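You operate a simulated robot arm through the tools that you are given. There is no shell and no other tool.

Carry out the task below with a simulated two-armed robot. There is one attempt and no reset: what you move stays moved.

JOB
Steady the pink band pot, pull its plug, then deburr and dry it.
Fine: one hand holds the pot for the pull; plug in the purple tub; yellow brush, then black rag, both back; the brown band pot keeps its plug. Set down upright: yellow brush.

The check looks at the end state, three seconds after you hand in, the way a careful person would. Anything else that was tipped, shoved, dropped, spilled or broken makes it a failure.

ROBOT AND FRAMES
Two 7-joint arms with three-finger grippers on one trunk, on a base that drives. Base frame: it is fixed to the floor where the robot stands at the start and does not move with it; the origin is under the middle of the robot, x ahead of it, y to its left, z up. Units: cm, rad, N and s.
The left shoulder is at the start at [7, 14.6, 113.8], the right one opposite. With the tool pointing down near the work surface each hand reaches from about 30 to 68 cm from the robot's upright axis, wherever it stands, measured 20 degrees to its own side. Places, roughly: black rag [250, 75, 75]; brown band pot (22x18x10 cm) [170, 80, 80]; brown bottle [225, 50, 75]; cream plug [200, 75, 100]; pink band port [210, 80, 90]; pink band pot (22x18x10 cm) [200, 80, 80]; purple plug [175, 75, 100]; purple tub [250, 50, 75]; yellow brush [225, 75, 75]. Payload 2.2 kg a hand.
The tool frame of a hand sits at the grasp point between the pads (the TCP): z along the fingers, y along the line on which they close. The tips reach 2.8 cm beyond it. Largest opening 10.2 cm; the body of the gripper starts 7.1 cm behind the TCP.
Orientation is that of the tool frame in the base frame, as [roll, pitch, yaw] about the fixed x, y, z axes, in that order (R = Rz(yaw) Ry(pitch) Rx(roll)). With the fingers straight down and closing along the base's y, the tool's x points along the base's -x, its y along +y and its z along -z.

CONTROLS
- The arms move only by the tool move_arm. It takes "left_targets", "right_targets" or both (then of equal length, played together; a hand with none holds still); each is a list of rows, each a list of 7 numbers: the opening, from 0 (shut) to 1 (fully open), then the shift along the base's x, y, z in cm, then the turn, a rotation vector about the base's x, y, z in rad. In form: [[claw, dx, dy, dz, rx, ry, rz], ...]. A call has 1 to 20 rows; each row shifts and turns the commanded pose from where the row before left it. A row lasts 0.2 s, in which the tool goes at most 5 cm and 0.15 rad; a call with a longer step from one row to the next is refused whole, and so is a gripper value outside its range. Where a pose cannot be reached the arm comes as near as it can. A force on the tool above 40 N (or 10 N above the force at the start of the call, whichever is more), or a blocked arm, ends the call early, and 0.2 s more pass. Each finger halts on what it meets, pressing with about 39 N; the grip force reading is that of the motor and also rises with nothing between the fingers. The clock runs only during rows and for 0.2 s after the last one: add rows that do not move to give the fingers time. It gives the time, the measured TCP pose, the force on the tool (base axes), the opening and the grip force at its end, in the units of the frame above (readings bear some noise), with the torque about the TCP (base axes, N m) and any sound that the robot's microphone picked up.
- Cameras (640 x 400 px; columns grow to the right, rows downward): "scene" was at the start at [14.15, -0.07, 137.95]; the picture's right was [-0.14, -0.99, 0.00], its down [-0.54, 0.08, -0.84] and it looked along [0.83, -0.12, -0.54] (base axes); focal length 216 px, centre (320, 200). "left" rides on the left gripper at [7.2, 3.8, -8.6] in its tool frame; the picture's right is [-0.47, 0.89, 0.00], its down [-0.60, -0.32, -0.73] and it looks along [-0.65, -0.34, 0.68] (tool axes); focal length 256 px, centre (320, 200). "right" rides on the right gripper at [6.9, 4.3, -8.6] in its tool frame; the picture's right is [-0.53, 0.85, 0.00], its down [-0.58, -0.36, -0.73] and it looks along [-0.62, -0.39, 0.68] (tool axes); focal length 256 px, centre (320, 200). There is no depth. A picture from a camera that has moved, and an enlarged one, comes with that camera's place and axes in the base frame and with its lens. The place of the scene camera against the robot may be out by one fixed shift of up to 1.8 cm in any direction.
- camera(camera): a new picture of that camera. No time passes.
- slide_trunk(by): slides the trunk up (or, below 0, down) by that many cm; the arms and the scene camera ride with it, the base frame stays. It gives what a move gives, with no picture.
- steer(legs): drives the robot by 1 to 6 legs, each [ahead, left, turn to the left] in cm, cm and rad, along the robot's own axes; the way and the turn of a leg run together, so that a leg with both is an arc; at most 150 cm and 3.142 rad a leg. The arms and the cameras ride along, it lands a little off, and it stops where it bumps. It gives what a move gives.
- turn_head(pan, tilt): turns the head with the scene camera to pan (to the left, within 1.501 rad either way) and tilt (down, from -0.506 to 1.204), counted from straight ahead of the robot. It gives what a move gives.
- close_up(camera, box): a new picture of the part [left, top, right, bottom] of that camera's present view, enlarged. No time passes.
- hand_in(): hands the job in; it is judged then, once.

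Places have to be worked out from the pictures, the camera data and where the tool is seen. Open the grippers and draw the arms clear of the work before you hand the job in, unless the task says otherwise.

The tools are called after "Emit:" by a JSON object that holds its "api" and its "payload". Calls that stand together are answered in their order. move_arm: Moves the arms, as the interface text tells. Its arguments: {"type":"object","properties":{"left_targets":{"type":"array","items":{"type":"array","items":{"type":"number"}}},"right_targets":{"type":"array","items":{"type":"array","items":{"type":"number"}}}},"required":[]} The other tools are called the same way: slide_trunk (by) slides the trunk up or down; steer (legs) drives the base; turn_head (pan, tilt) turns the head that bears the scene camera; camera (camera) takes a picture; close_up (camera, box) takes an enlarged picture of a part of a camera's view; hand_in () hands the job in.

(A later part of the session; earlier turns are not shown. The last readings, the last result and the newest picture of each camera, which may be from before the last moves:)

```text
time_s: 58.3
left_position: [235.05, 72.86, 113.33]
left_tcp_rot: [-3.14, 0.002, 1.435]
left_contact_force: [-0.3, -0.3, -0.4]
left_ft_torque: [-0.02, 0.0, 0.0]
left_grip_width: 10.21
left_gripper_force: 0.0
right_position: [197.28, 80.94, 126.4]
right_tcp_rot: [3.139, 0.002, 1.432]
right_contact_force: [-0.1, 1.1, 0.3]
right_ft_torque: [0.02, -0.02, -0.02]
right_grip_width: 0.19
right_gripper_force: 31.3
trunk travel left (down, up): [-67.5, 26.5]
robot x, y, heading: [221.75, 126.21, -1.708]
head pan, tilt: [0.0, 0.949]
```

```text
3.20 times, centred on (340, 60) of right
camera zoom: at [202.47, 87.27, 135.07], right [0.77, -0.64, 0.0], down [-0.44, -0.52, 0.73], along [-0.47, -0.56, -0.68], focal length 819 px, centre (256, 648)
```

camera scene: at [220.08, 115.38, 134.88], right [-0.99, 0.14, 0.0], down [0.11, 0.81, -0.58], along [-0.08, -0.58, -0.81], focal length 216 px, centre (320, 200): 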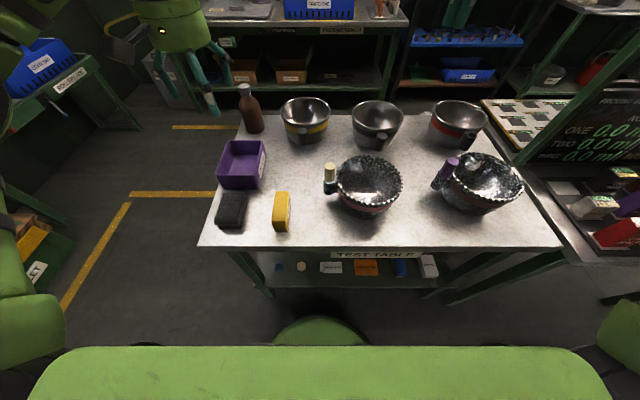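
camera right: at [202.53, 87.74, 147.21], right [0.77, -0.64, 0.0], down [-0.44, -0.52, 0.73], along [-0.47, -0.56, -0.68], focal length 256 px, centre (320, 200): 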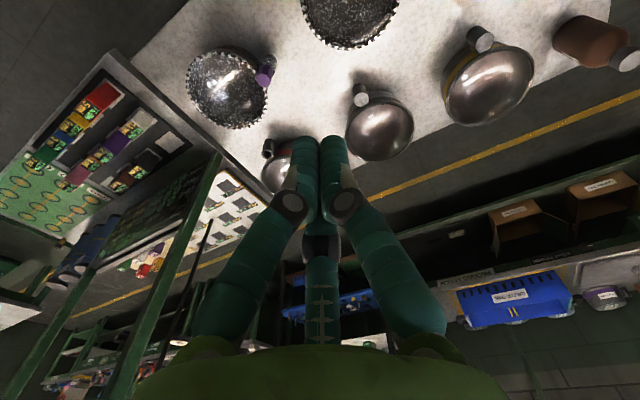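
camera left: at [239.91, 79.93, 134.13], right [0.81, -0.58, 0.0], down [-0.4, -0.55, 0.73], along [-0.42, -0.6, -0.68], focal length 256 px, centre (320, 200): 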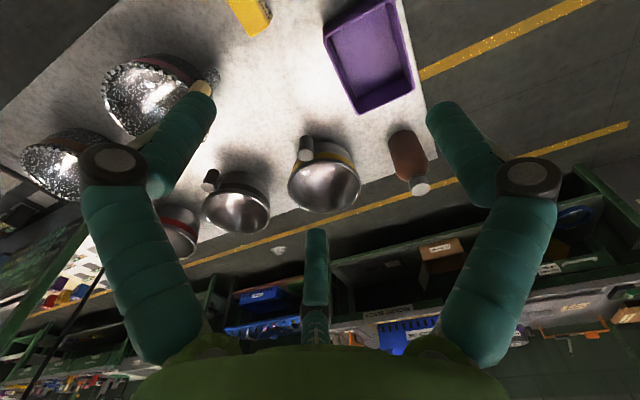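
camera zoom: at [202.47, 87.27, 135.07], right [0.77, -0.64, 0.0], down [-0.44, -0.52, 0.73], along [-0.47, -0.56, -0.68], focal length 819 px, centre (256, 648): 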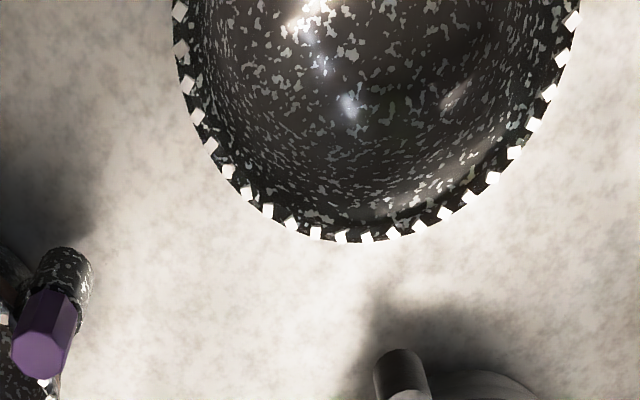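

The rim circle fits a centre of about (201.0, 77.6), outer radius about 9.1, height about 89. I bring the right hand, half open, above the rim's −x side at (192.2, 78.8, 105), where its fingers close across the wall.

Emit:
{"api": "move_arm", "payload": {"right_targets": [[0.5, -0.85, -0.35, -3.57, 0, 0, 0], [0.5, -0.85, -0.35, -3.57, 0, 0, 0], [0.5, -0.85, -0.35, -3.57, 0, 0, 0], [0.5, -0.85, -0.35, -3.57, 0, 0, 0], [0.5, -0.85, -0.35, -3.57, 0, 0, 0], [0.5, -0.85, -0.35, -3.57, 0, 0, 0], [0.5, 0, 0, 0, 0, 0, 0]]}}

Emit:
{"api": "camera", "payload": {"camera": "right"}}

Emit:
{"api": "camera", "payload": {"camera": "scene"}}

Emit:
{"api": "camera", "payload": {"camera": "left"}}

```text
time_s: 59.9
left_position: [235.18, 72.93, 113.3]
left_tcp_rot: [3.141, 0.002, 1.436]
left_contact_force: [1.7, 0.8, 0.1]
left_ft_torque: [0.01, -0.01, 0.02]
left_grip_width: 10.21
left_gripper_force: 0.1
right_position: [192.35, 78.87, 104.92]
right_tcp_rot: [3.139, 0.004, 1.436]
right_contact_force: [-0.1, 0.4, -0.6]
right_ft_torque: [-0.03, 0.03, 0.01]
right_grip_width: 5.07
right_gripper_force: 0.1
trunk travel left (down, up): [-67.5, 26.5]
robot x, y, heading: [221.78, 126.51, -1.705]
head pan, tilt: [0.0, 0.949]
```

```text
taken
camera right: at [197.58, 85.03, 113.53], right [0.77, -0.64, 0.0], down [-0.44, -0.52, 0.73], along [-0.47, -0.56, -0.68], focal length 256 px, centre (320, 200)
```

right: 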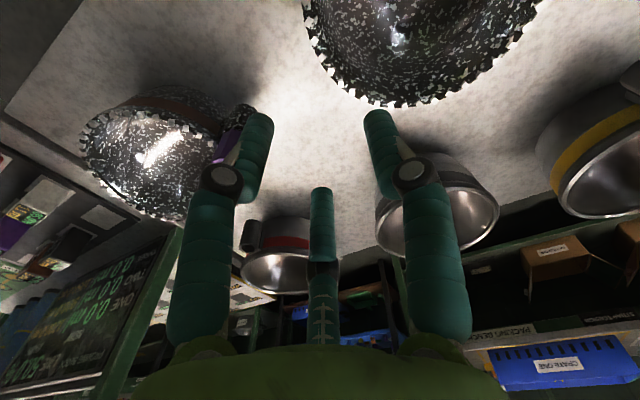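

```text
taken
camera scene: at [220.12, 115.42, 134.88], right [-0.99, 0.14, 0.0], down [0.11, 0.81, -0.58], along [-0.08, -0.58, -0.81], focal length 216 px, centre (320, 200)
```

scene: 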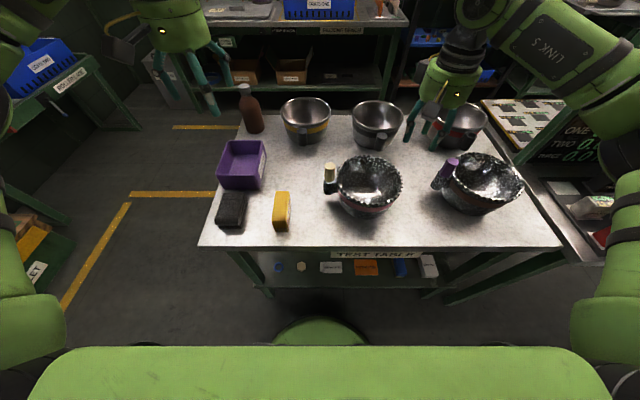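

```text
taken
camera left: at [239.9, 79.54, 121.98], right [0.81, -0.58, 0.0], down [-0.4, -0.56, 0.73], along [-0.42, -0.6, -0.68], focal length 256 px, centre (320, 200)
```

left: 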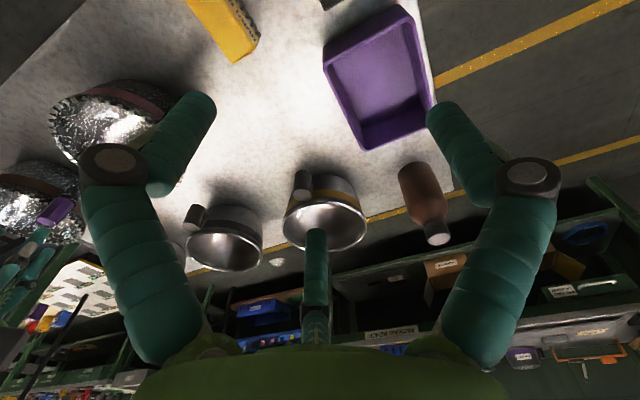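

The right hand is straight above the wall at radius ≈8.7 with 2.5 cm of room each side. I lower it straddling the rim, to TCP height 88.4 (tips about 3.5 cm under the rim), still open.

Emit:
{"api": "move_arm", "payload": {"right_targets": [[0.5, 0.15, 0, -3.5, 0, 0, 0], [0.5, 0, 0, -3.5, 0, 0, 0], [0.5, 0, 0, -3.5, 0, 0, 0], [0.5, 0, 0, -3.0, 0, 0, 0], [0.5, 0, 0, -1.0, 0, 0, 0], [0.5, 0, 0, -1.0, 0, 0, 0], [0.5, 0, 0, -1.0, 0, 0, 0], [0.5, 0, 0, 0, 0, 0, 0]]}}

Emit:
{"api": "camera", "payload": {"camera": "right"}}

Emit:
{"api": "close_up", "payload": {"camera": "scene", "box": [310, 130, 470, 230]}}

```text
time_s: 61.7
left_position: [235.04, 72.92, 113.31]
left_tcp_rot: [-3.141, 0.002, 1.437]
left_contact_force: [-0.7, -0.5, -0.3]
left_ft_torque: [0.0, 0.0, -0.01]
left_grip_width: 10.2
left_gripper_force: 0.0
right_position: [192.14, 79.06, 88.45]
right_tcp_rot: [3.14, 0.0, 1.436]
right_contact_force: [0.4, -0.3, -0.1]
right_ft_torque: [-0.05, 0.02, 0.01]
right_grip_width: 5.11
right_gripper_force: 0.0
trunk travel left (down, up): [-67.5, 26.5]
robot x, y, heading: [221.0, 126.17, -1.709]
head pan, tilt: [0.0, 0.949]
```

```text
taken
camera right: at [197.49, 85.16, 97.15], right [0.77, -0.64, 0.0], down [-0.44, -0.52, 0.73], along [-0.47, -0.56, -0.68], focal length 256 px, centre (320, 200)
```

right: 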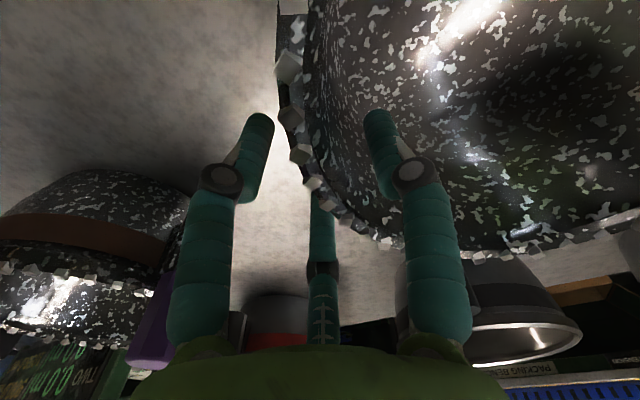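

```text
4.00 times, centred on (390, 180) of scene
camera zoom: at [220.09, 115.38, 134.88], right [-0.99, 0.14, 0.0], down [0.11, 0.81, -0.58], along [-0.08, -0.58, -0.81], focal length 865 px, centre (40, 280)
```

zoom: 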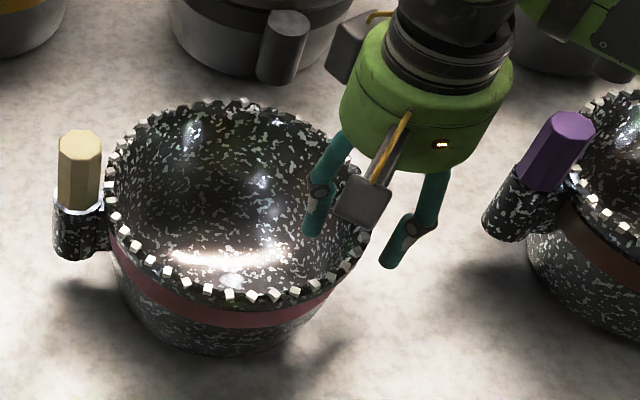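

The wall runs right between the inner and outer fingers near the TCP. I close the right gripper step by step on the rim.

Emit:
{"api": "move_arm", "payload": {"right_targets": [[0.35, 0, 0, 0, 0, 0, 0], [0.2, 0, 0, 0, 0, 0, 0], [0.1, 0, 0, 0, 0, 0, 0], [0.0, 0, 0, 0, 0, 0, 0], [0.0, 0, 0, 0, 0, 0, 0]]}}

Emit:
{"api": "camera", "payload": {"camera": "right"}}

Emit:
{"api": "close_up", "payload": {"camera": "scene", "box": [310, 130, 470, 230]}}

```text
time_s: 62.9
left_position: [235.23, 73.05, 113.48]
left_tcp_rot: [-3.14, 0.003, 1.437]
left_contact_force: [-0.3, 0.7, -0.2]
left_ft_torque: [0.01, -0.02, 0.0]
left_grip_width: 10.22
left_gripper_force: 0.0
right_position: [192.55, 79.02, 88.73]
right_tcp_rot: [3.138, 0.006, 1.436]
right_contact_force: [5.5, -0.1, 11.6]
right_ft_torque: [0.06, -2.44, -0.08]
right_grip_width: 1.31
right_gripper_force: 39.2
trunk travel left (down, up): [-67.5, 26.5]
robot x, y, heading: [221.44, 126.27, -1.703]
head pan, tilt: [0.0, 0.949]
```

```text
taken
camera right: at [197.67, 85.21, 97.38], right [0.77, -0.64, 0.01], down [-0.44, -0.52, 0.73], along [-0.47, -0.56, -0.68], focal length 256 px, centre (320, 200)
```

right: 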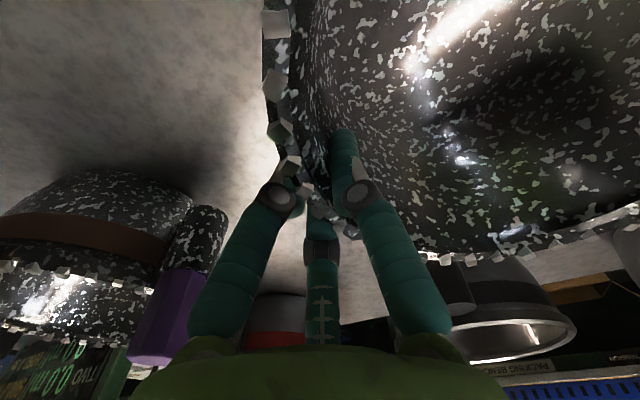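

```text
4.00 times, centred on (390, 180) of scene
camera zoom: at [220.23, 115.52, 134.91], right [-0.99, 0.14, 0.0], down [0.11, 0.8, -0.58], along [-0.08, -0.58, -0.81], focal length 865 px, centre (40, 280)
```

zoom: 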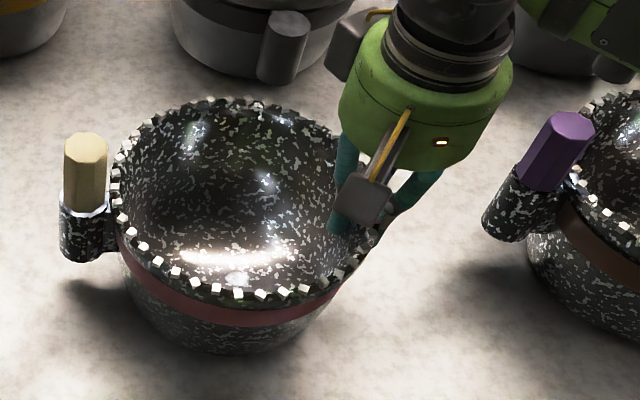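

The right gripper holds the rim (1.3 cm, 39 N) with a small downward load of 12 N; the pot shifted only about 0.3 cm. I ease the right hand up 0.2 cm and bring the left hand above the plug at (211.4, 75.7, 108).

Emit:
{"api": "move_arm", "payload": {"left_targets": [[0.6, -3.95, 0.47, -0.9, 0, 0, 0], [0.6, -3.95, 0.47, -0.9, 0, 0, 0], [0.6, -3.95, 0.47, -0.9, 0, 0, 0], [0.6, -3.95, 0.47, -0.9, 0, 0, 0], [0.6, -3.95, 0.47, -0.9, 0, 0, 0], [0.6, -3.95, 0.47, -0.9, 0, 0, 0], [0.6, 0, 0, 0, 0, 0, 0]], "right_targets": [[0, 0, 0, 0.2, 0, 0, 0], [0, 0, 0, 0, 0, 0, 0], [0, 0, 0, 0, 0, 0, 0], [0, 0, 0, 0, 0, 0, 0], [0, 0, 0, 0, 0, 0, 0], [0, 0, 0, 0, 0, 0, 0], [0, 0, 0, 0, 0, 0, 0]]}}

Emit:
{"api": "camera", "payload": {"camera": "left"}}

Emit:
{"api": "camera", "payload": {"camera": "scene"}}

Emit:
{"api": "close_up", "payload": {"camera": "scene", "box": [270, 110, 430, 230]}}

```text
time_s: 64.5
left_position: [211.3, 75.59, 108.1]
left_tcp_rot: [-3.14, 0.001, 1.437]
left_contact_force: [-0.2, 1.4, 0.4]
left_ft_torque: [0.01, 0.02, 0.01]
left_grip_width: 6.14
left_gripper_force: 0.1
right_position: [192.24, 79.02, 88.93]
right_tcp_rot: [-3.138, 0.003, 1.432]
right_contact_force: [1.1, -1.8, 9.6]
right_ft_torque: [-0.05, -1.88, -0.12]
right_grip_width: 1.27
right_gripper_force: 39.3
trunk travel left (down, up): [-67.5, 26.5]
robot x, y, heading: [221.03, 126.04, -1.709]
head pan, tilt: [0.0, 0.949]
```

```text
taken
camera left: at [216.13, 82.27, 116.76], right [0.82, -0.58, 0.0], down [-0.39, -0.55, 0.73], along [-0.42, -0.6, -0.68], focal length 256 px, centre (320, 200)
```

left: 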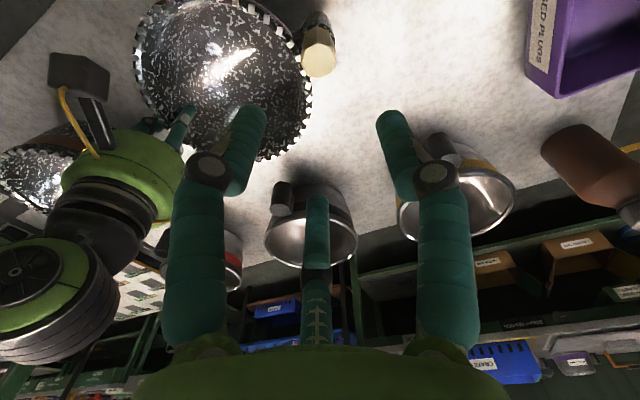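

```text
taken
camera scene: at [220.27, 115.51, 134.9], right [-0.99, 0.14, 0.0], down [0.11, 0.8, -0.58], along [-0.08, -0.58, -0.81], focal length 216 px, centre (320, 200)
```

scene: 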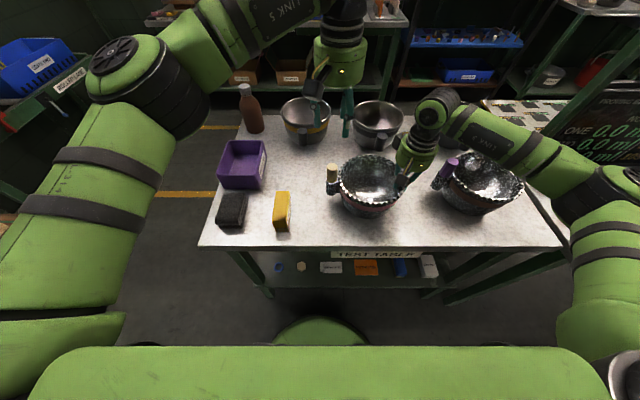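

```text
3.33 times, centred on (350, 170) of scene
camera zoom: at [220.27, 115.51, 134.9], right [-0.99, 0.14, 0.0], down [0.11, 0.8, -0.58], along [-0.08, -0.58, -0.81], focal length 721 px, centre (220, 300)
```

zoom: 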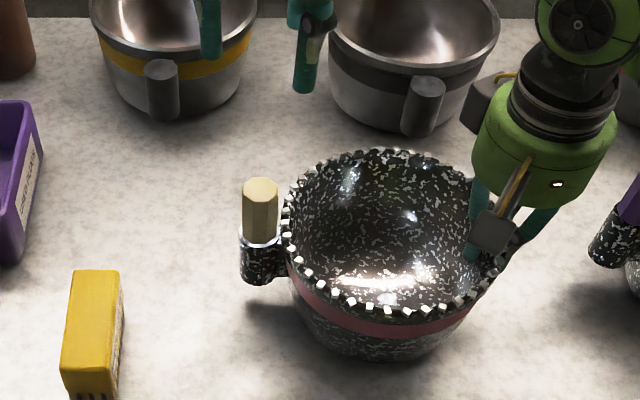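

The plug is almost straight below the left TCP. I zoom the left camera to measure the remaining offset.

Emit:
{"api": "close_up", "payload": {"camera": "left", "box": [240, 0, 400, 100]}}

```text
4.00 times, centred on (320, 50) of left
camera zoom: at [216.13, 82.27, 116.76], right [0.82, -0.58, 0.0], down [-0.39, -0.55, 0.73], along [-0.42, -0.6, -0.68], focal length 1024 px, centre (320, 800)
```

zoom: 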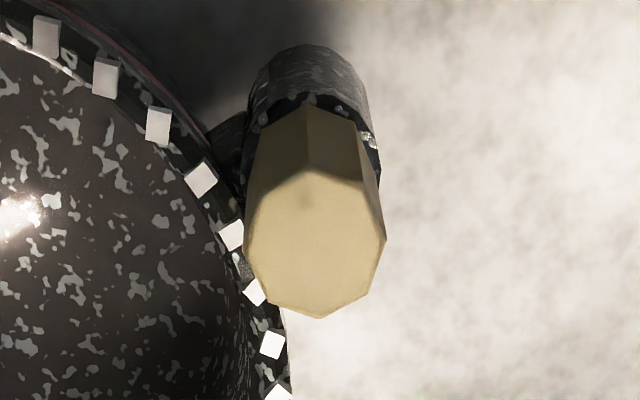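

Plug top centre measures (211.65, 76.0), diameter about 2.9, with the port's mouth near z 90. I shift the left hand by (+0.35, +0.4), narrow it to 4.6 cm and come down to TCP 96.5 above the rim level.

Emit:
{"api": "move_arm", "payload": {"left_targets": [[0.45, 0.35, 0.4, -2.0, 0, 0, 0], [0.45, 0, 0, -3.5, 0, 0, 0], [0.45, 0, 0, -3.5, 0, 0, 0], [0.45, 0, 0, -2.6, 0, 0, 0], [0.45, 0, 0, 0, 0, 0, 0]]}}

Emit:
{"api": "camera", "payload": {"camera": "left"}}

Emit:
{"api": "close_up", "payload": {"camera": "scene", "box": [290, 120, 400, 220]}}

Emit:
{"api": "close_up", "payload": {"camera": "right", "box": [250, 0, 640, 250]}}

```text
time_s: 65.7
left_position: [211.79, 76.17, 96.51]
left_tcp_rot: [3.141, 0.002, 1.436]
left_contact_force: [0.3, 0.3, -0.9]
left_ft_torque: [0.0, 0.03, 0.02]
left_grip_width: 4.59
left_gripper_force: 0.1
right_position: [192.29, 78.98, 88.81]
right_tcp_rot: [3.139, 0.004, 1.435]
right_contact_force: [0.6, 0.2, 12.0]
right_ft_torque: [-0.02, -2.03, -0.11]
right_grip_width: 1.29
right_gripper_force: 38.8
trunk travel left (down, up): [-67.5, 26.5]
robot x, y, heading: [221.63, 126.13, -1.707]
head pan, tilt: [0.0, 0.949]
```

```text
taken
camera left: at [216.61, 82.8, 105.11], right [0.81, -0.58, 0.0], down [-0.39, -0.55, 0.73], along [-0.42, -0.6, -0.68], focal length 256 px, centre (320, 200)
```

left: 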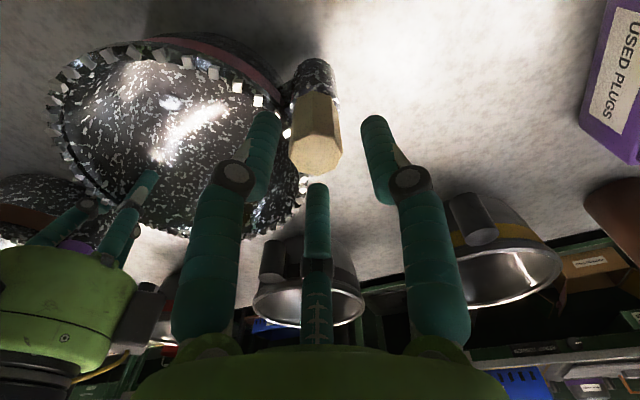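

```text
4.00 times, centred on (345, 170) of scene
camera zoom: at [220.12, 115.51, 134.89], right [-0.99, 0.14, 0.0], down [0.11, 0.8, -0.58], along [-0.08, -0.58, -0.81], focal length 865 px, centre (220, 320)
```

zoom: 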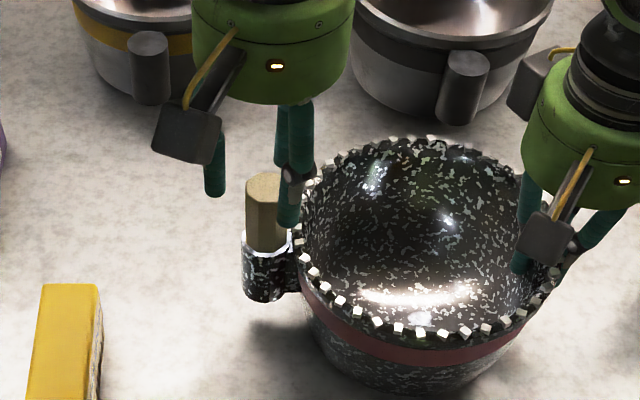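

```text
1.60 times, centred on (445, 125) of right
camera zoom: at [197.48, 85.26, 97.46], right [0.76, -0.64, 0.0], down [-0.44, -0.52, 0.73], along [-0.47, -0.56, -0.68], focal length 410 px, centre (120, 320)
```

zoom: 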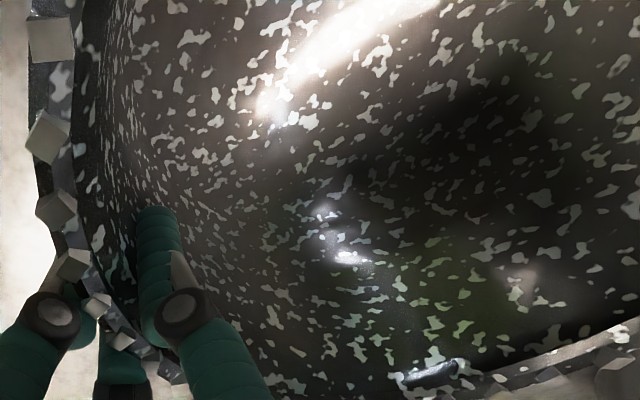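

The plug's top is right at tip level between the fingers. I zoom in once more for the centring before going down around it.

Emit:
{"api": "close_up", "payload": {"camera": "left", "box": [220, 40, 420, 200]}}

```text
2.50 times, centred on (320, 120) of left
camera zoom: at [216.61, 82.8, 105.11], right [0.81, -0.58, 0.0], down [-0.39, -0.55, 0.73], along [-0.42, -0.6, -0.68], focal length 640 px, centre (320, 400)
```

zoom: 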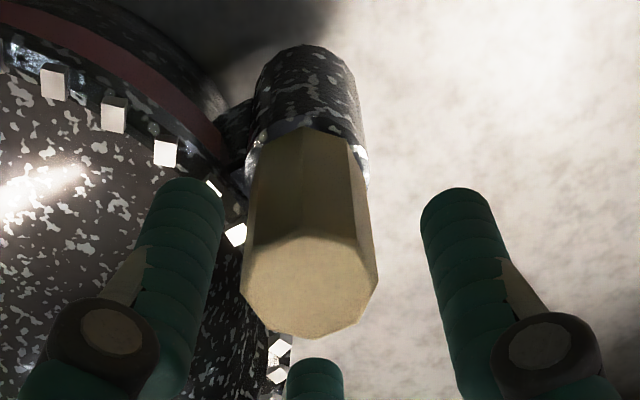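

The plug is centred within about 0.2 cm. I go down 2.8 cm (tips stay just above the port mouth and pot rim) and close on the plug.

Emit:
{"api": "move_arm", "payload": {"left_targets": [[0.45, -0.2, -0.1, -0.8, 0, 0, 0], [0.45, 0, 0, -1.0, 0, 0, 0], [0.45, 0, 0, -1.0, 0, 0, 0], [0.45, 0, 0, 0, 0, 0, 0]]}}

Emit:
{"api": "move_arm", "payload": {"left_targets": [[0.3, 0, 0, 0, 0, 0, 0], [0.2, 0, 0, 0, 0, 0, 0], [0.1, 0, 0, 0, 0, 0, 0], [0.1, 0, 0, 0, 0, 0, 0]]}}

Emit:
{"api": "camera", "payload": {"camera": "left"}}

Emit:
{"api": "close_up", "payload": {"camera": "scene", "box": [290, 120, 400, 220]}}

```text
time_s: 66.7
left_position: [211.51, 76.08, 93.74]
left_tcp_rot: [3.141, 0.001, 1.437]
left_contact_force: [0.3, -0.5, 0.0]
left_ft_torque: [0.0, -0.01, -0.02]
left_grip_width: 4.59
left_gripper_force: 0.1
right_position: [192.23, 79.1, 88.94]
right_tcp_rot: [3.14, 0.004, 1.434]
right_contact_force: [-0.9, -1.4, 12.0]
right_ft_torque: [-0.05, -2.07, -0.17]
right_grip_width: 1.26
right_gripper_force: 39.5
trunk travel left (down, up): [-67.5, 26.5]
robot x, y, heading: [221.34, 126.07, -1.711]
head pan, tilt: [0.0, 0.949]
```

```text
time_s: 67.7
left_position: [211.54, 76.09, 93.71]
left_tcp_rot: [-3.14, 0.0, 1.436]
left_contact_force: [-1.5, -0.4, -1.1]
left_ft_torque: [-0.02, 0.06, 0.02]
left_grip_width: 2.72
left_gripper_force: 38.8
right_position: [192.15, 79.06, 88.79]
right_tcp_rot: [3.139, 0.003, 1.435]
right_contact_force: [0.2, -1.2, 12.6]
right_ft_torque: [-0.09, -2.07, -0.15]
right_grip_width: 1.26
right_gripper_force: 39.1
trunk travel left (down, up): [-67.5, 26.5]
robot x, y, heading: [221.4, 126.49, -1.711]
head pan, tilt: [0.0, 0.949]
```

```text
taken
camera left: at [216.32, 82.74, 102.34], right [0.81, -0.58, 0.0], down [-0.4, -0.55, 0.73], along [-0.42, -0.6, -0.68], focal length 256 px, centre (320, 200)
```

left: 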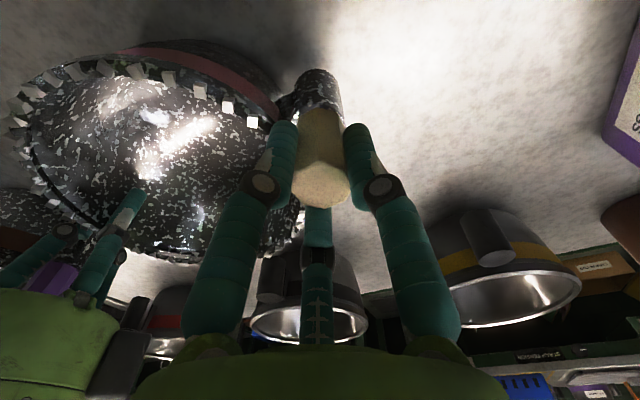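

```text
4.00 times, centred on (345, 170) of scene
camera zoom: at [220.09, 115.52, 134.89], right [-0.99, 0.14, 0.0], down [0.11, 0.8, -0.58], along [-0.08, -0.58, -0.81], focal length 865 px, centre (220, 320)
```

zoom: 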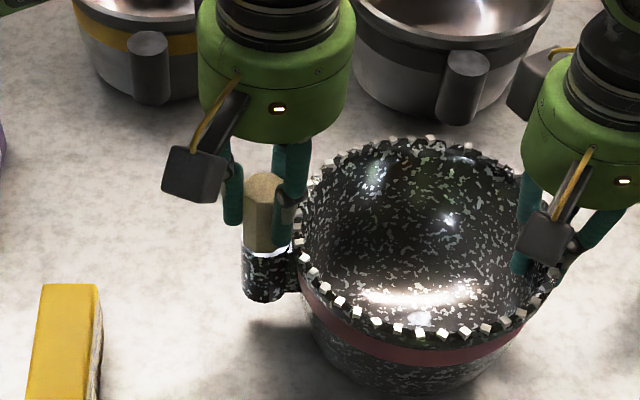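

The left gripper holds the plug (2.7 cm, 39 N) and the right still holds the rim. I pull straight up slowly.

Emit:
{"api": "move_arm", "payload": {"left_targets": [[0.1, 0, 0, 0.4, 0, 0, 0], [0.1, 0, 0, 0.4, 0, 0, 0], [0.1, 0, 0, 0.4, 0, 0, 0], [0.1, 0, 0, 0.4, 0, 0, 0], [0.1, 0, 0, 0.4, 0, 0, 0], [0.1, 0, 0, 0.4, 0, 0, 0]]}}

Emit:
{"api": "close_up", "payload": {"camera": "scene", "box": [290, 120, 400, 220]}}

```text
time_s: 69.1
left_position: [211.64, 76.07, 96.13]
left_tcp_rot: [-3.14, 0.002, 1.436]
left_contact_force: [0.1, 0.0, -0.5]
left_ft_torque: [-0.01, 0.0, -0.02]
left_grip_width: 2.73
left_gripper_force: 38.5
right_position: [192.26, 79.16, 88.84]
right_tcp_rot: [3.14, 0.002, 1.435]
right_contact_force: [-0.6, -1.8, 12.9]
right_ft_torque: [-0.15, -2.11, -0.2]
right_grip_width: 1.3
right_gripper_force: 38.5
trunk travel left (down, up): [-67.5, 26.5]
robot x, y, heading: [221.51, 126.3, -1.705]
head pan, tilt: [0.0, 0.949]
```

```text
4.00 times, centred on (345, 170) of scene
camera zoom: at [220.11, 115.52, 134.89], right [-0.99, 0.14, 0.0], down [0.11, 0.8, -0.58], along [-0.08, -0.58, -0.81], focal length 865 px, centre (220, 320)
```

zoom: 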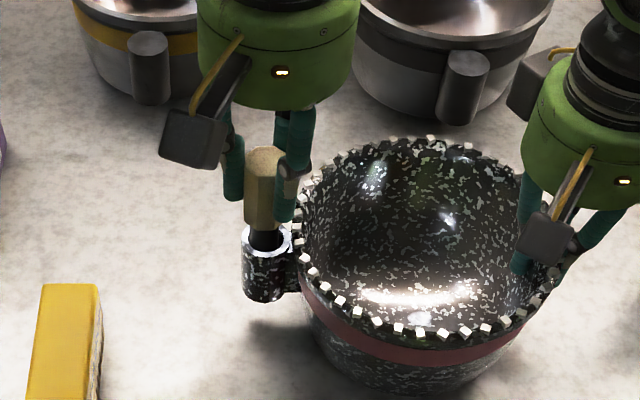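

The plug slides out with its dark stem showing and no force left. I continue straight up until it is fully clear.

Emit:
{"api": "move_arm", "payload": {"left_targets": [[0.1, 0, 0, 0.8, 0, 0, 0], [0.1, 0, 0, 1.0, 0, 0, 0], [0.1, 0, 0, 1.5, 0, 0, 0], [0.1, 0, 0, 2.0, 0, 0, 0], [0.1, 0, 0, 2.5, 0, 0, 0], [0.1, 0, 0, 2.5, 0, 0, 0], [0.1, 0, 0, 0, 0, 0, 0]]}}

Emit:
{"api": "camera", "payload": {"camera": "scene"}}

Emit:
{"api": "close_up", "payload": {"camera": "scene", "box": [280, 60, 440, 220]}}

Emit:
{"api": "camera", "payload": {"camera": "left"}}

```text
time_s: 70.7
left_position: [211.57, 76.15, 106.36]
left_tcp_rot: [3.14, 0.003, 1.436]
left_contact_force: [-0.1, -0.1, -0.7]
left_ft_torque: [-0.03, -0.02, -0.01]
left_grip_width: 2.72
left_gripper_force: 39.2
right_position: [192.26, 79.05, 88.86]
right_tcp_rot: [3.14, 0.004, 1.434]
right_contact_force: [-0.4, -1.5, 11.9]
right_ft_torque: [-0.16, -2.03, -0.18]
right_grip_width: 1.28
right_gripper_force: 38.7
trunk travel left (down, up): [-67.5, 26.5]
robot x, y, heading: [221.65, 126.29, -1.707]
head pan, tilt: [0.0, 0.949]
```

```text
taken
camera scene: at [220.11, 115.51, 134.89], right [-0.99, 0.14, 0.0], down [0.11, 0.8, -0.58], along [-0.08, -0.58, -0.81], focal length 216 px, centre (320, 200)
```

scene: 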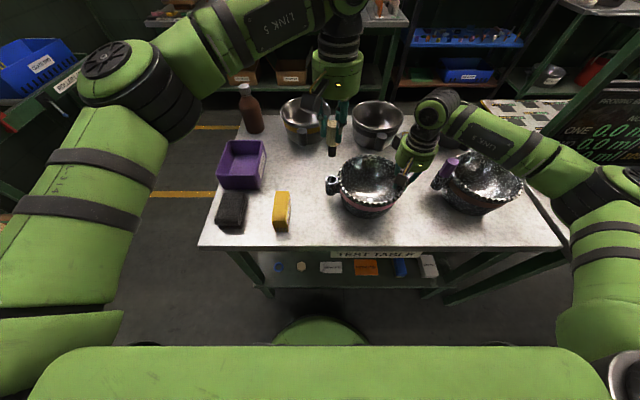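

```text
2.50 times, centred on (360, 140) of scene
camera zoom: at [220.11, 115.51, 134.89], right [-0.99, 0.14, 0.0], down [0.11, 0.8, -0.58], along [-0.08, -0.58, -0.81], focal length 540 px, centre (220, 350)
```

zoom: 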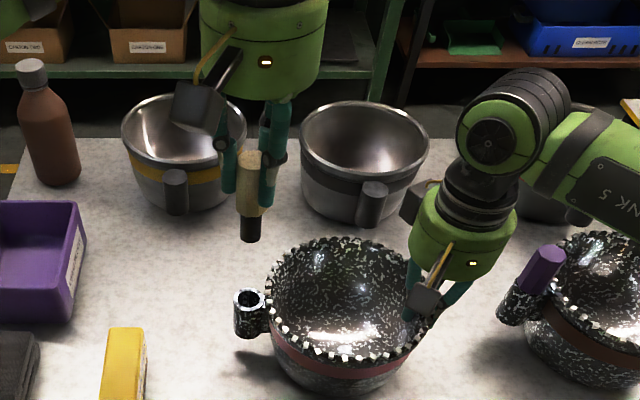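

```text
taken
camera left: at [216.45, 82.85, 115.03], right [0.81, -0.58, 0.0], down [-0.4, -0.55, 0.73], along [-0.42, -0.6, -0.68], focal length 256 px, centre (320, 200)
```

left: 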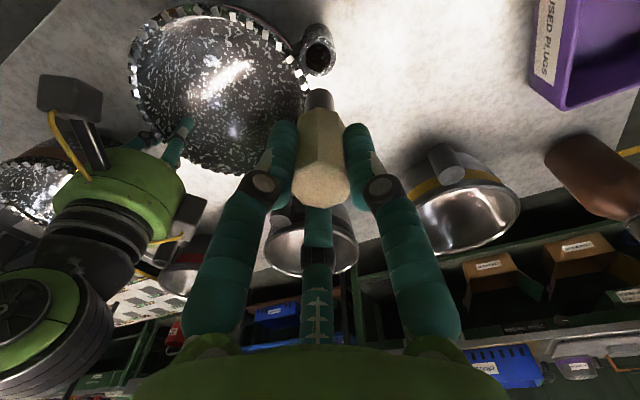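

The plug is free in the left hand and the pot stayed put. I zoom on the open port to see its state before carrying the plug to the tub.

Emit:
{"api": "close_up", "payload": {"camera": "left", "box": [270, 0, 370, 100]}}

Emit:
{"api": "close_up", "payload": {"camera": "scene", "box": [310, 160, 360, 210]}}

Emit:
{"api": "close_up", "payload": {"camera": "scene", "box": [200, 120, 300, 200]}}

```text
4.00 times, centred on (320, 50) of left
camera zoom: at [216.45, 82.85, 115.03], right [0.81, -0.58, 0.0], down [-0.4, -0.55, 0.73], along [-0.42, -0.6, -0.68], focal length 1024 px, centre (320, 800)
```

zoom: 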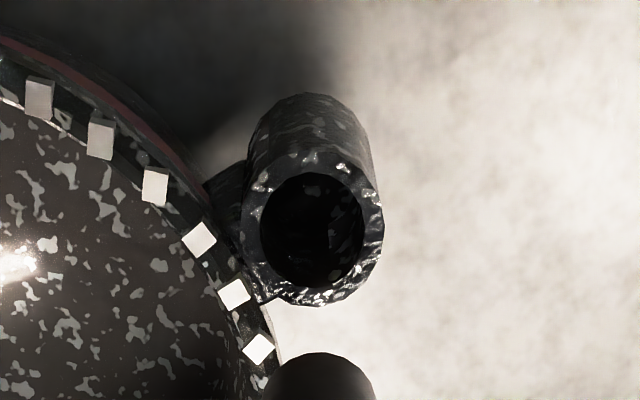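

```text
8.00 times, centred on (335, 185) of scene
camera zoom: at [220.11, 115.51, 134.89], right [-0.99, 0.14, 0.0], down [0.11, 0.8, -0.58], along [-0.08, -0.58, -0.81], focal length 1730 px, centre (200, 320)
```

zoom: 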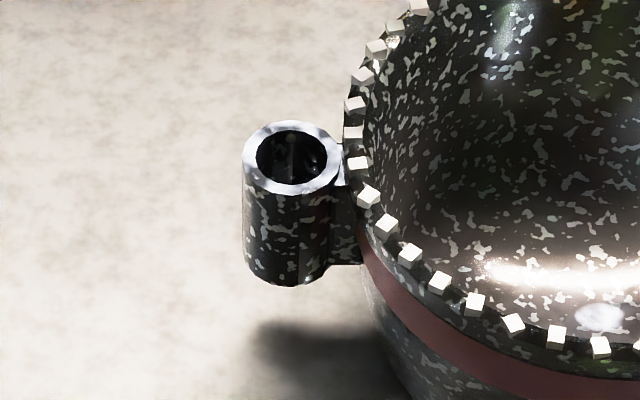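

```text
5.00 times, centred on (250, 160) of scene
camera zoom: at [220.11, 115.51, 134.89], right [-0.99, 0.14, 0.0], down [0.11, 0.8, -0.58], along [-0.08, -0.58, -0.81], focal length 1081 px, centre (670, 400)
```

zoom: 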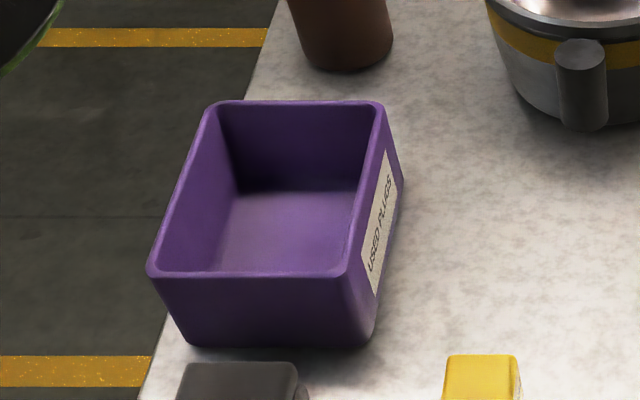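

The burrs are the small chips all around the pot's rim, so the brush must go around the rim; the port itself looks plain. First I carry the plug over the near half of the tub at (239, 63), keeping it high.

Emit:
{"api": "move_arm", "payload": {"left_targets": [[0.1, 3.43, -1.64, 0, 0, 0, 0], [0.1, 3.43, -1.64, 0, 0, 0, 0], [0.1, 3.43, -1.64, 0, 0, 0, 0], [0.1, 3.43, -1.64, 0, 0, 0, 0], [0.1, 3.43, -1.64, 0, 0, 0, 0], [0.1, 3.43, -1.64, 0, 0, 0, 0], [0.1, 3.43, -1.64, 0, 0, 0, 0], [0.1, 3.43, -1.64, 0, 0, 0, 0], [0.1, 0, 0, 0, 0, 0, 0]]}}

Emit:
{"api": "camera", "payload": {"camera": "left"}}

Emit:
{"api": "camera", "payload": {"camera": "scene"}}

```text
time_s: 72.7
left_position: [238.78, 62.99, 106.49]
left_tcp_rot: [-3.141, 0.001, 1.437]
left_contact_force: [0.2, -0.2, -1.0]
left_ft_torque: [0.02, -0.04, -0.02]
left_grip_width: 2.71
left_gripper_force: 38.7
right_position: [192.28, 79.0, 88.81]
right_tcp_rot: [3.139, 0.003, 1.435]
right_contact_force: [-0.8, -2.4, 12.6]
right_ft_torque: [-0.1, -2.1, -0.18]
right_grip_width: 1.27
right_gripper_force: 38.8
trunk travel left (down, up): [-67.5, 26.5]
robot x, y, heading: [221.62, 126.36, -1.705]
head pan, tilt: [0.0, 0.949]
```

```text
taken
camera left: at [243.71, 69.68, 115.02], right [0.81, -0.58, 0.0], down [-0.4, -0.55, 0.73], along [-0.42, -0.6, -0.68], focal length 256 px, centre (320, 200)
```

left: 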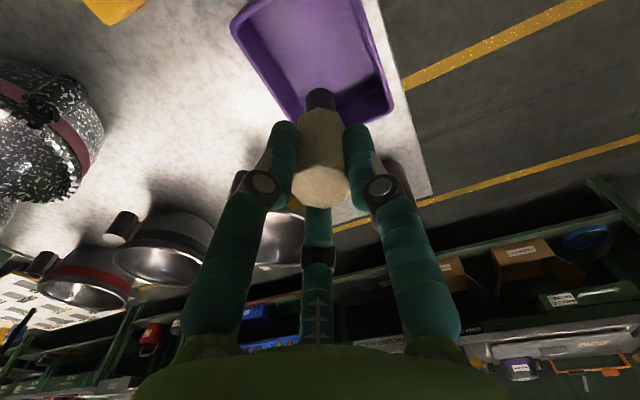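

```text
taken
camera scene: at [220.08, 115.51, 134.89], right [-0.99, 0.14, 0.0], down [0.11, 0.81, -0.58], along [-0.08, -0.58, -0.81], focal length 216 px, centre (320, 200)
```

scene: 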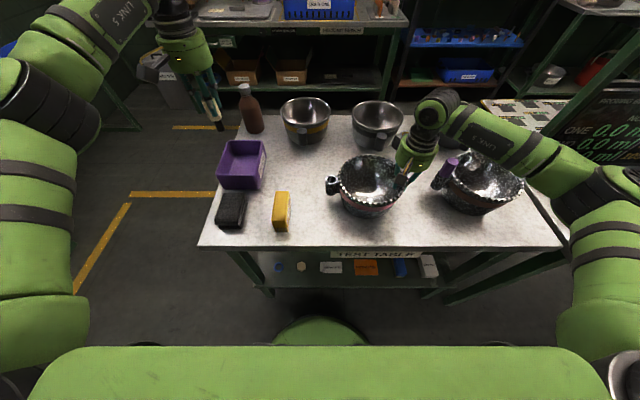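

The view down the left hand confirms the plug is over the tub floor (tub spans about x 232–244, y 54–68). I lower it inside to TCP 87.3, so the stem ends just above the tub floor.

Emit:
{"api": "move_arm", "payload": {"left_targets": [[0.1, -0.4, -0.3, -4.0, 0, 0, 0], [0.1, 0, 0, -4.0, 0, 0, 0], [0.1, 0, 0, -4.0, 0, 0, 0], [0.1, 0, 0, -4.0, 0, 0, 0], [0.1, 0, 0, -1.0, 0, 0, 0], [0.1, 0, 0, -1.0, 0, 0, 0], [0.1, 0, 0, -1.2, 0, 0, 0], [0.1, 0, 0, 0, 0, 0, 0]]}}

Emit:
{"api": "camera", "payload": {"camera": "left"}}

Emit:
{"api": "close_up", "payload": {"camera": "scene", "box": [160, 80, 320, 200]}}

```text
time_s: 74.5
left_position: [238.72, 62.76, 87.71]
left_tcp_rot: [3.14, 0.012, 1.437]
left_contact_force: [3.5, -2.3, 27.5]
left_ft_torque: [-0.17, -0.21, 0.03]
left_grip_width: 2.71
left_gripper_force: 39.1
right_position: [192.2, 79.26, 88.95]
right_tcp_rot: [3.138, 0.007, 1.436]
right_contact_force: [1.4, -2.8, 14.4]
right_ft_torque: [-0.1, -2.37, -0.3]
right_grip_width: 1.19
right_gripper_force: 38.9
trunk travel left (down, up): [-67.5, 26.5]
robot x, y, heading: [221.37, 126.71, -1.715]
head pan, tilt: [0.0, 0.949]
```

```text
taken
camera left: at [243.44, 69.41, 96.22], right [0.81, -0.58, 0.01], down [-0.39, -0.55, 0.74], along [-0.42, -0.6, -0.67], focal length 256 px, centre (320, 200)
```

left: 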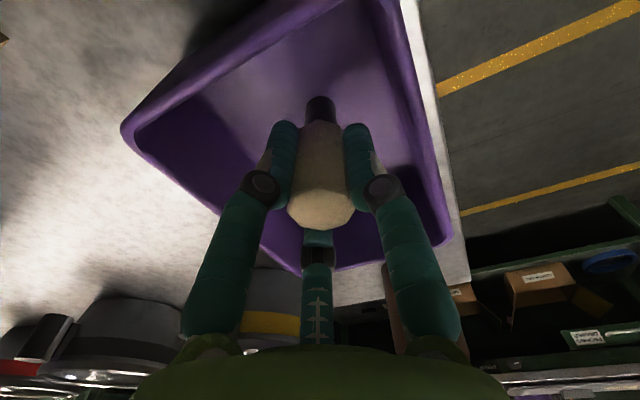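

```text
3.33 times, centred on (240, 140) of scene
camera zoom: at [220.1, 116.0, 134.96], right [-0.99, 0.14, 0.0], down [0.11, 0.8, -0.59], along [-0.08, -0.58, -0.81], focal length 721 px, centre (587, 400)
```

zoom: 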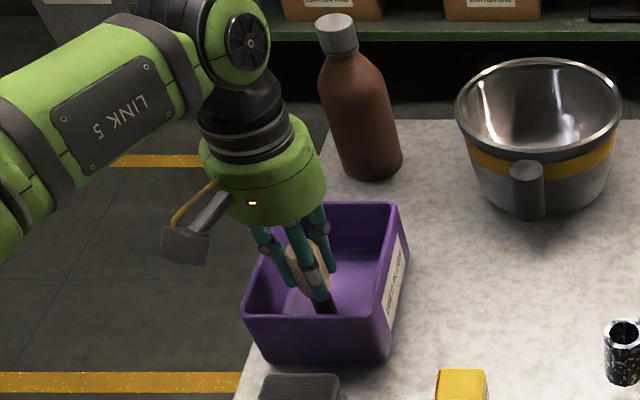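

The stem reached the tub floor (27 N up). I ease up 0.6 cm to take the load off, then open to release the plug.

Emit:
{"api": "move_arm", "payload": {"left_targets": [[0.1, 0, 0, 0.5, 0, 0, 0], [0.1, 0, 0, 0, 0, 0, 0], [0.35, 0, 0, 0, 0, 0, 0], [0.45, 0, 0, 0, 0, 0, 0], [0.45, 0, 0, 0, 0, 0, 0]]}}

Emit:
{"api": "camera", "payload": {"camera": "left"}}

Emit:
{"api": "camera", "payload": {"camera": "scene"}}

```text
time_s: 75.7
left_position: [238.46, 62.72, 87.66]
left_tcp_rot: [-3.141, 0.001, 1.436]
left_contact_force: [0.9, -0.7, -0.3]
left_ft_torque: [-0.01, 0.0, -0.03]
left_grip_width: 4.58
left_gripper_force: 0.1
right_position: [192.05, 79.16, 88.84]
right_tcp_rot: [3.141, 0.005, 1.432]
right_contact_force: [-4.0, 0.2, 15.3]
right_ft_torque: [-0.23, -2.2, -0.04]
right_grip_width: 1.27
right_gripper_force: 38.8
trunk travel left (down, up): [-67.5, 26.5]
robot x, y, heading: [221.05, 126.44, -1.708]
head pan, tilt: [0.0, 0.949]
```

```text
taken
camera left: at [243.3, 69.25, 96.25], right [0.81, -0.58, 0.0], down [-0.4, -0.55, 0.73], along [-0.42, -0.6, -0.68], focal length 256 px, centre (320, 200)
```

left: 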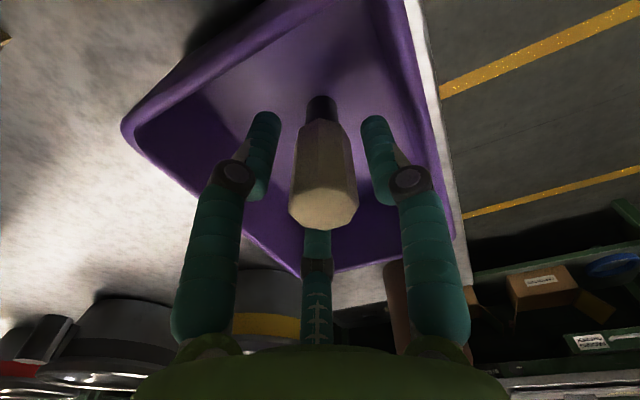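

```text
taken
camera scene: at [220.05, 115.59, 134.9], right [-0.99, 0.14, 0.0], down [0.11, 0.8, -0.58], along [-0.08, -0.58, -0.81], focal length 216 px, centre (320, 200)
```

scene: 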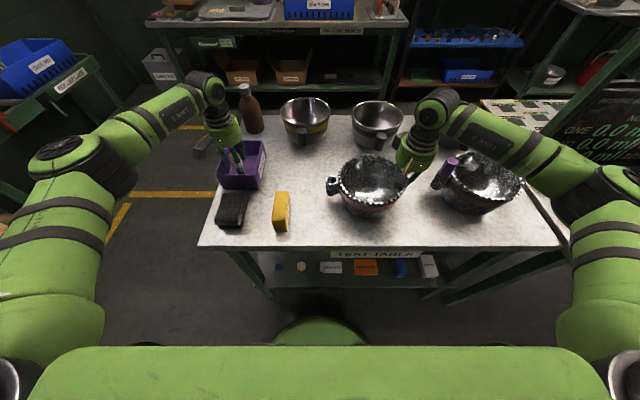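

The plug stands released in the tub. I lift the left hand straight up clear of the tub and then carry it over the brush at (225.7, 81.2).

Emit:
{"api": "move_arm", "payload": {"left_targets": [[0.45, 0, 0, 2.0, 0, 0, 0], [0.45, 0, 0, 3.5, 0, 0, 0], [0.45, 0, 0, 4.0, 0, 0, 0], [0.45, 0, 0, 4.0, 0, 0, 0], [0.6, 0, 0, 2.5, 0, 0, 0], [0.6, -2.15, 3.08, 0, 0, 0, 0], [0.6, -2.15, 3.08, 0, 0, 0, 0], [0.6, -2.15, 3.08, 0, 0, 0, 0], [0.6, -2.15, 3.08, 0, 0, 0, 0], [0.6, -2.15, 3.08, 0, 0, 0, 0], [0.6, -2.15, 3.08, 0, 0, 0, 0], [0.6, 0, 0, 0, 0, 0, 0]]}}

Emit:
{"api": "camera", "payload": {"camera": "left"}}

Emit:
{"api": "close_up", "payload": {"camera": "scene", "box": [200, 120, 320, 240]}}

```text
time_s: 78.3
left_position: [225.6, 81.24, 103.87]
left_tcp_rot: [-3.141, 0.001, 1.436]
left_contact_force: [0.5, -0.2, -0.5]
left_ft_torque: [-0.01, -0.03, 0.01]
left_grip_width: 6.12
left_gripper_force: 0.1
right_position: [192.19, 79.17, 88.91]
right_tcp_rot: [3.14, 0.005, 1.435]
right_contact_force: [-5.0, -1.2, 15.6]
right_ft_torque: [-0.17, -2.03, -0.22]
right_grip_width: 1.27
right_gripper_force: 39.0
trunk travel left (down, up): [-67.5, 26.5]
robot x, y, heading: [221.17, 126.08, -1.71]
head pan, tilt: [0.0, 0.949]
```

```text
taken
camera left: at [230.37, 87.9, 112.43], right [0.82, -0.58, 0.0], down [-0.4, -0.55, 0.73], along [-0.42, -0.6, -0.68], focal length 256 px, centre (320, 200)
```

left: 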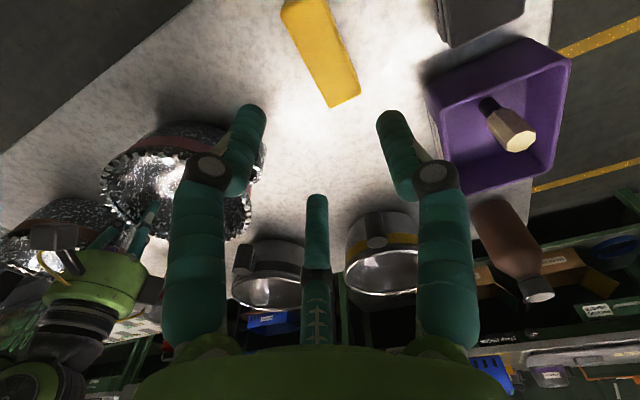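

```text
3.33 times, centred on (260, 180) of scene
camera zoom: at [220.06, 115.57, 134.9], right [-0.99, 0.14, 0.0], down [0.11, 0.8, -0.58], along [-0.08, -0.58, -0.81], focal length 721 px, centre (520, 267)
```

zoom: 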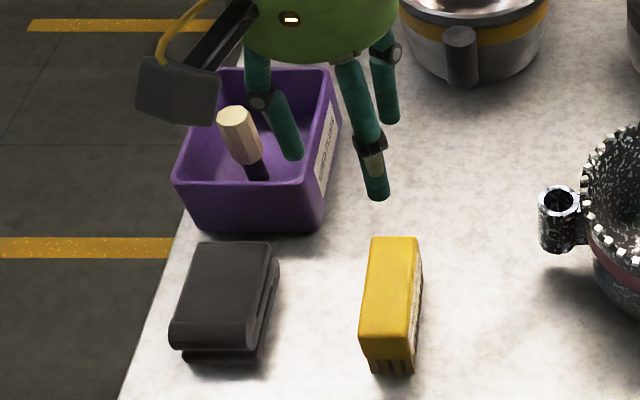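

The plug rests standing in the tub. The brush lies lengthwise along my reach with its centre at about (225.7, 80.8), 4 cm wide; I lower the left hand around its body to TCP 84.8 and grip.

Emit:
{"api": "move_arm", "payload": {"left_targets": [[0.6, 0.1, -0.4, -3.0, 0, 0, 0], [0.6, 0, 0, -4.0, 0, 0, 0], [0.6, 0, 0, -4.0, 0, 0, 0], [0.6, 0, 0, -4.0, 0, 0, 0], [0.6, 0, 0, -2.0, 0, 0, 0], [0.6, 0, 0, -1.0, 0, 0, 0], [0.6, 0, 0, -1.05, 0, 0, 0], [0.6, 0, 0, 0, 0, 0, 0]]}}

Emit:
{"api": "camera", "payload": {"camera": "left"}}

Emit:
{"api": "close_up", "payload": {"camera": "scene", "box": [220, 140, 340, 240]}}

```text
time_s: 79.4
left_position: [225.38, 80.63, 88.85]
left_tcp_rot: [-3.122, 0.018, 1.43]
left_contact_force: [0.6, 4.6, 16.6]
left_ft_torque: [0.81, 0.13, 0.06]
left_grip_width: 6.8
left_gripper_force: 4.7
right_position: [192.4, 79.22, 89.28]
right_tcp_rot: [3.134, 0.01, 1.437]
right_contact_force: [-2.0, 2.4, 14.8]
right_ft_torque: [0.35, -2.42, 0.23]
right_grip_width: 1.12
right_gripper_force: 38.5
trunk travel left (down, up): [-67.5, 26.5]
robot x, y, heading: [221.1, 126.11, -1.706]
head pan, tilt: [0.0, 0.949]
stopped in row 5 (left hand): the force on the tool passed its limit at 52 N (the readings are from after the stop); the commanded pose is now the measured one
```

```text
taken
camera left: at [230.27, 87.47, 97.15], right [0.81, -0.58, -0.01], down [-0.38, -0.54, 0.75], along [-0.44, -0.6, -0.66], focal length 256 px, centre (320, 200)
```

left: 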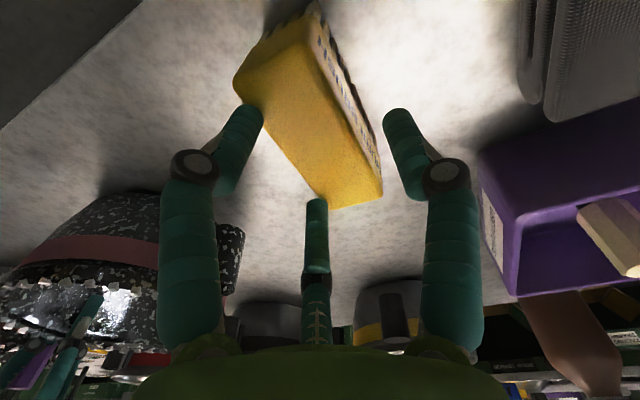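

```text
4.00 times, centred on (280, 190) of scene
camera zoom: at [220.13, 115.86, 134.95], right [-0.99, 0.14, 0.0], down [0.11, 0.8, -0.59], along [-0.08, -0.58, -0.81], focal length 865 px, centre (480, 240)
```

zoom: 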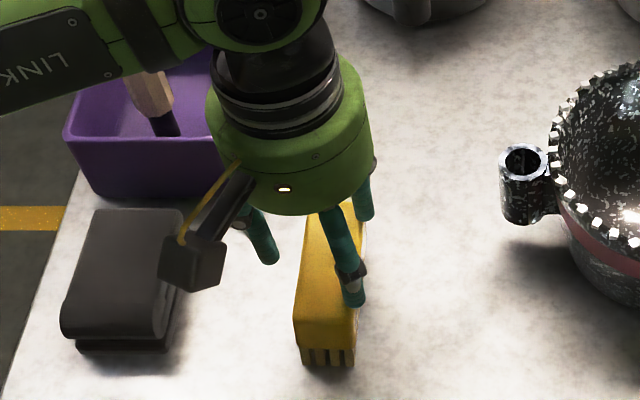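

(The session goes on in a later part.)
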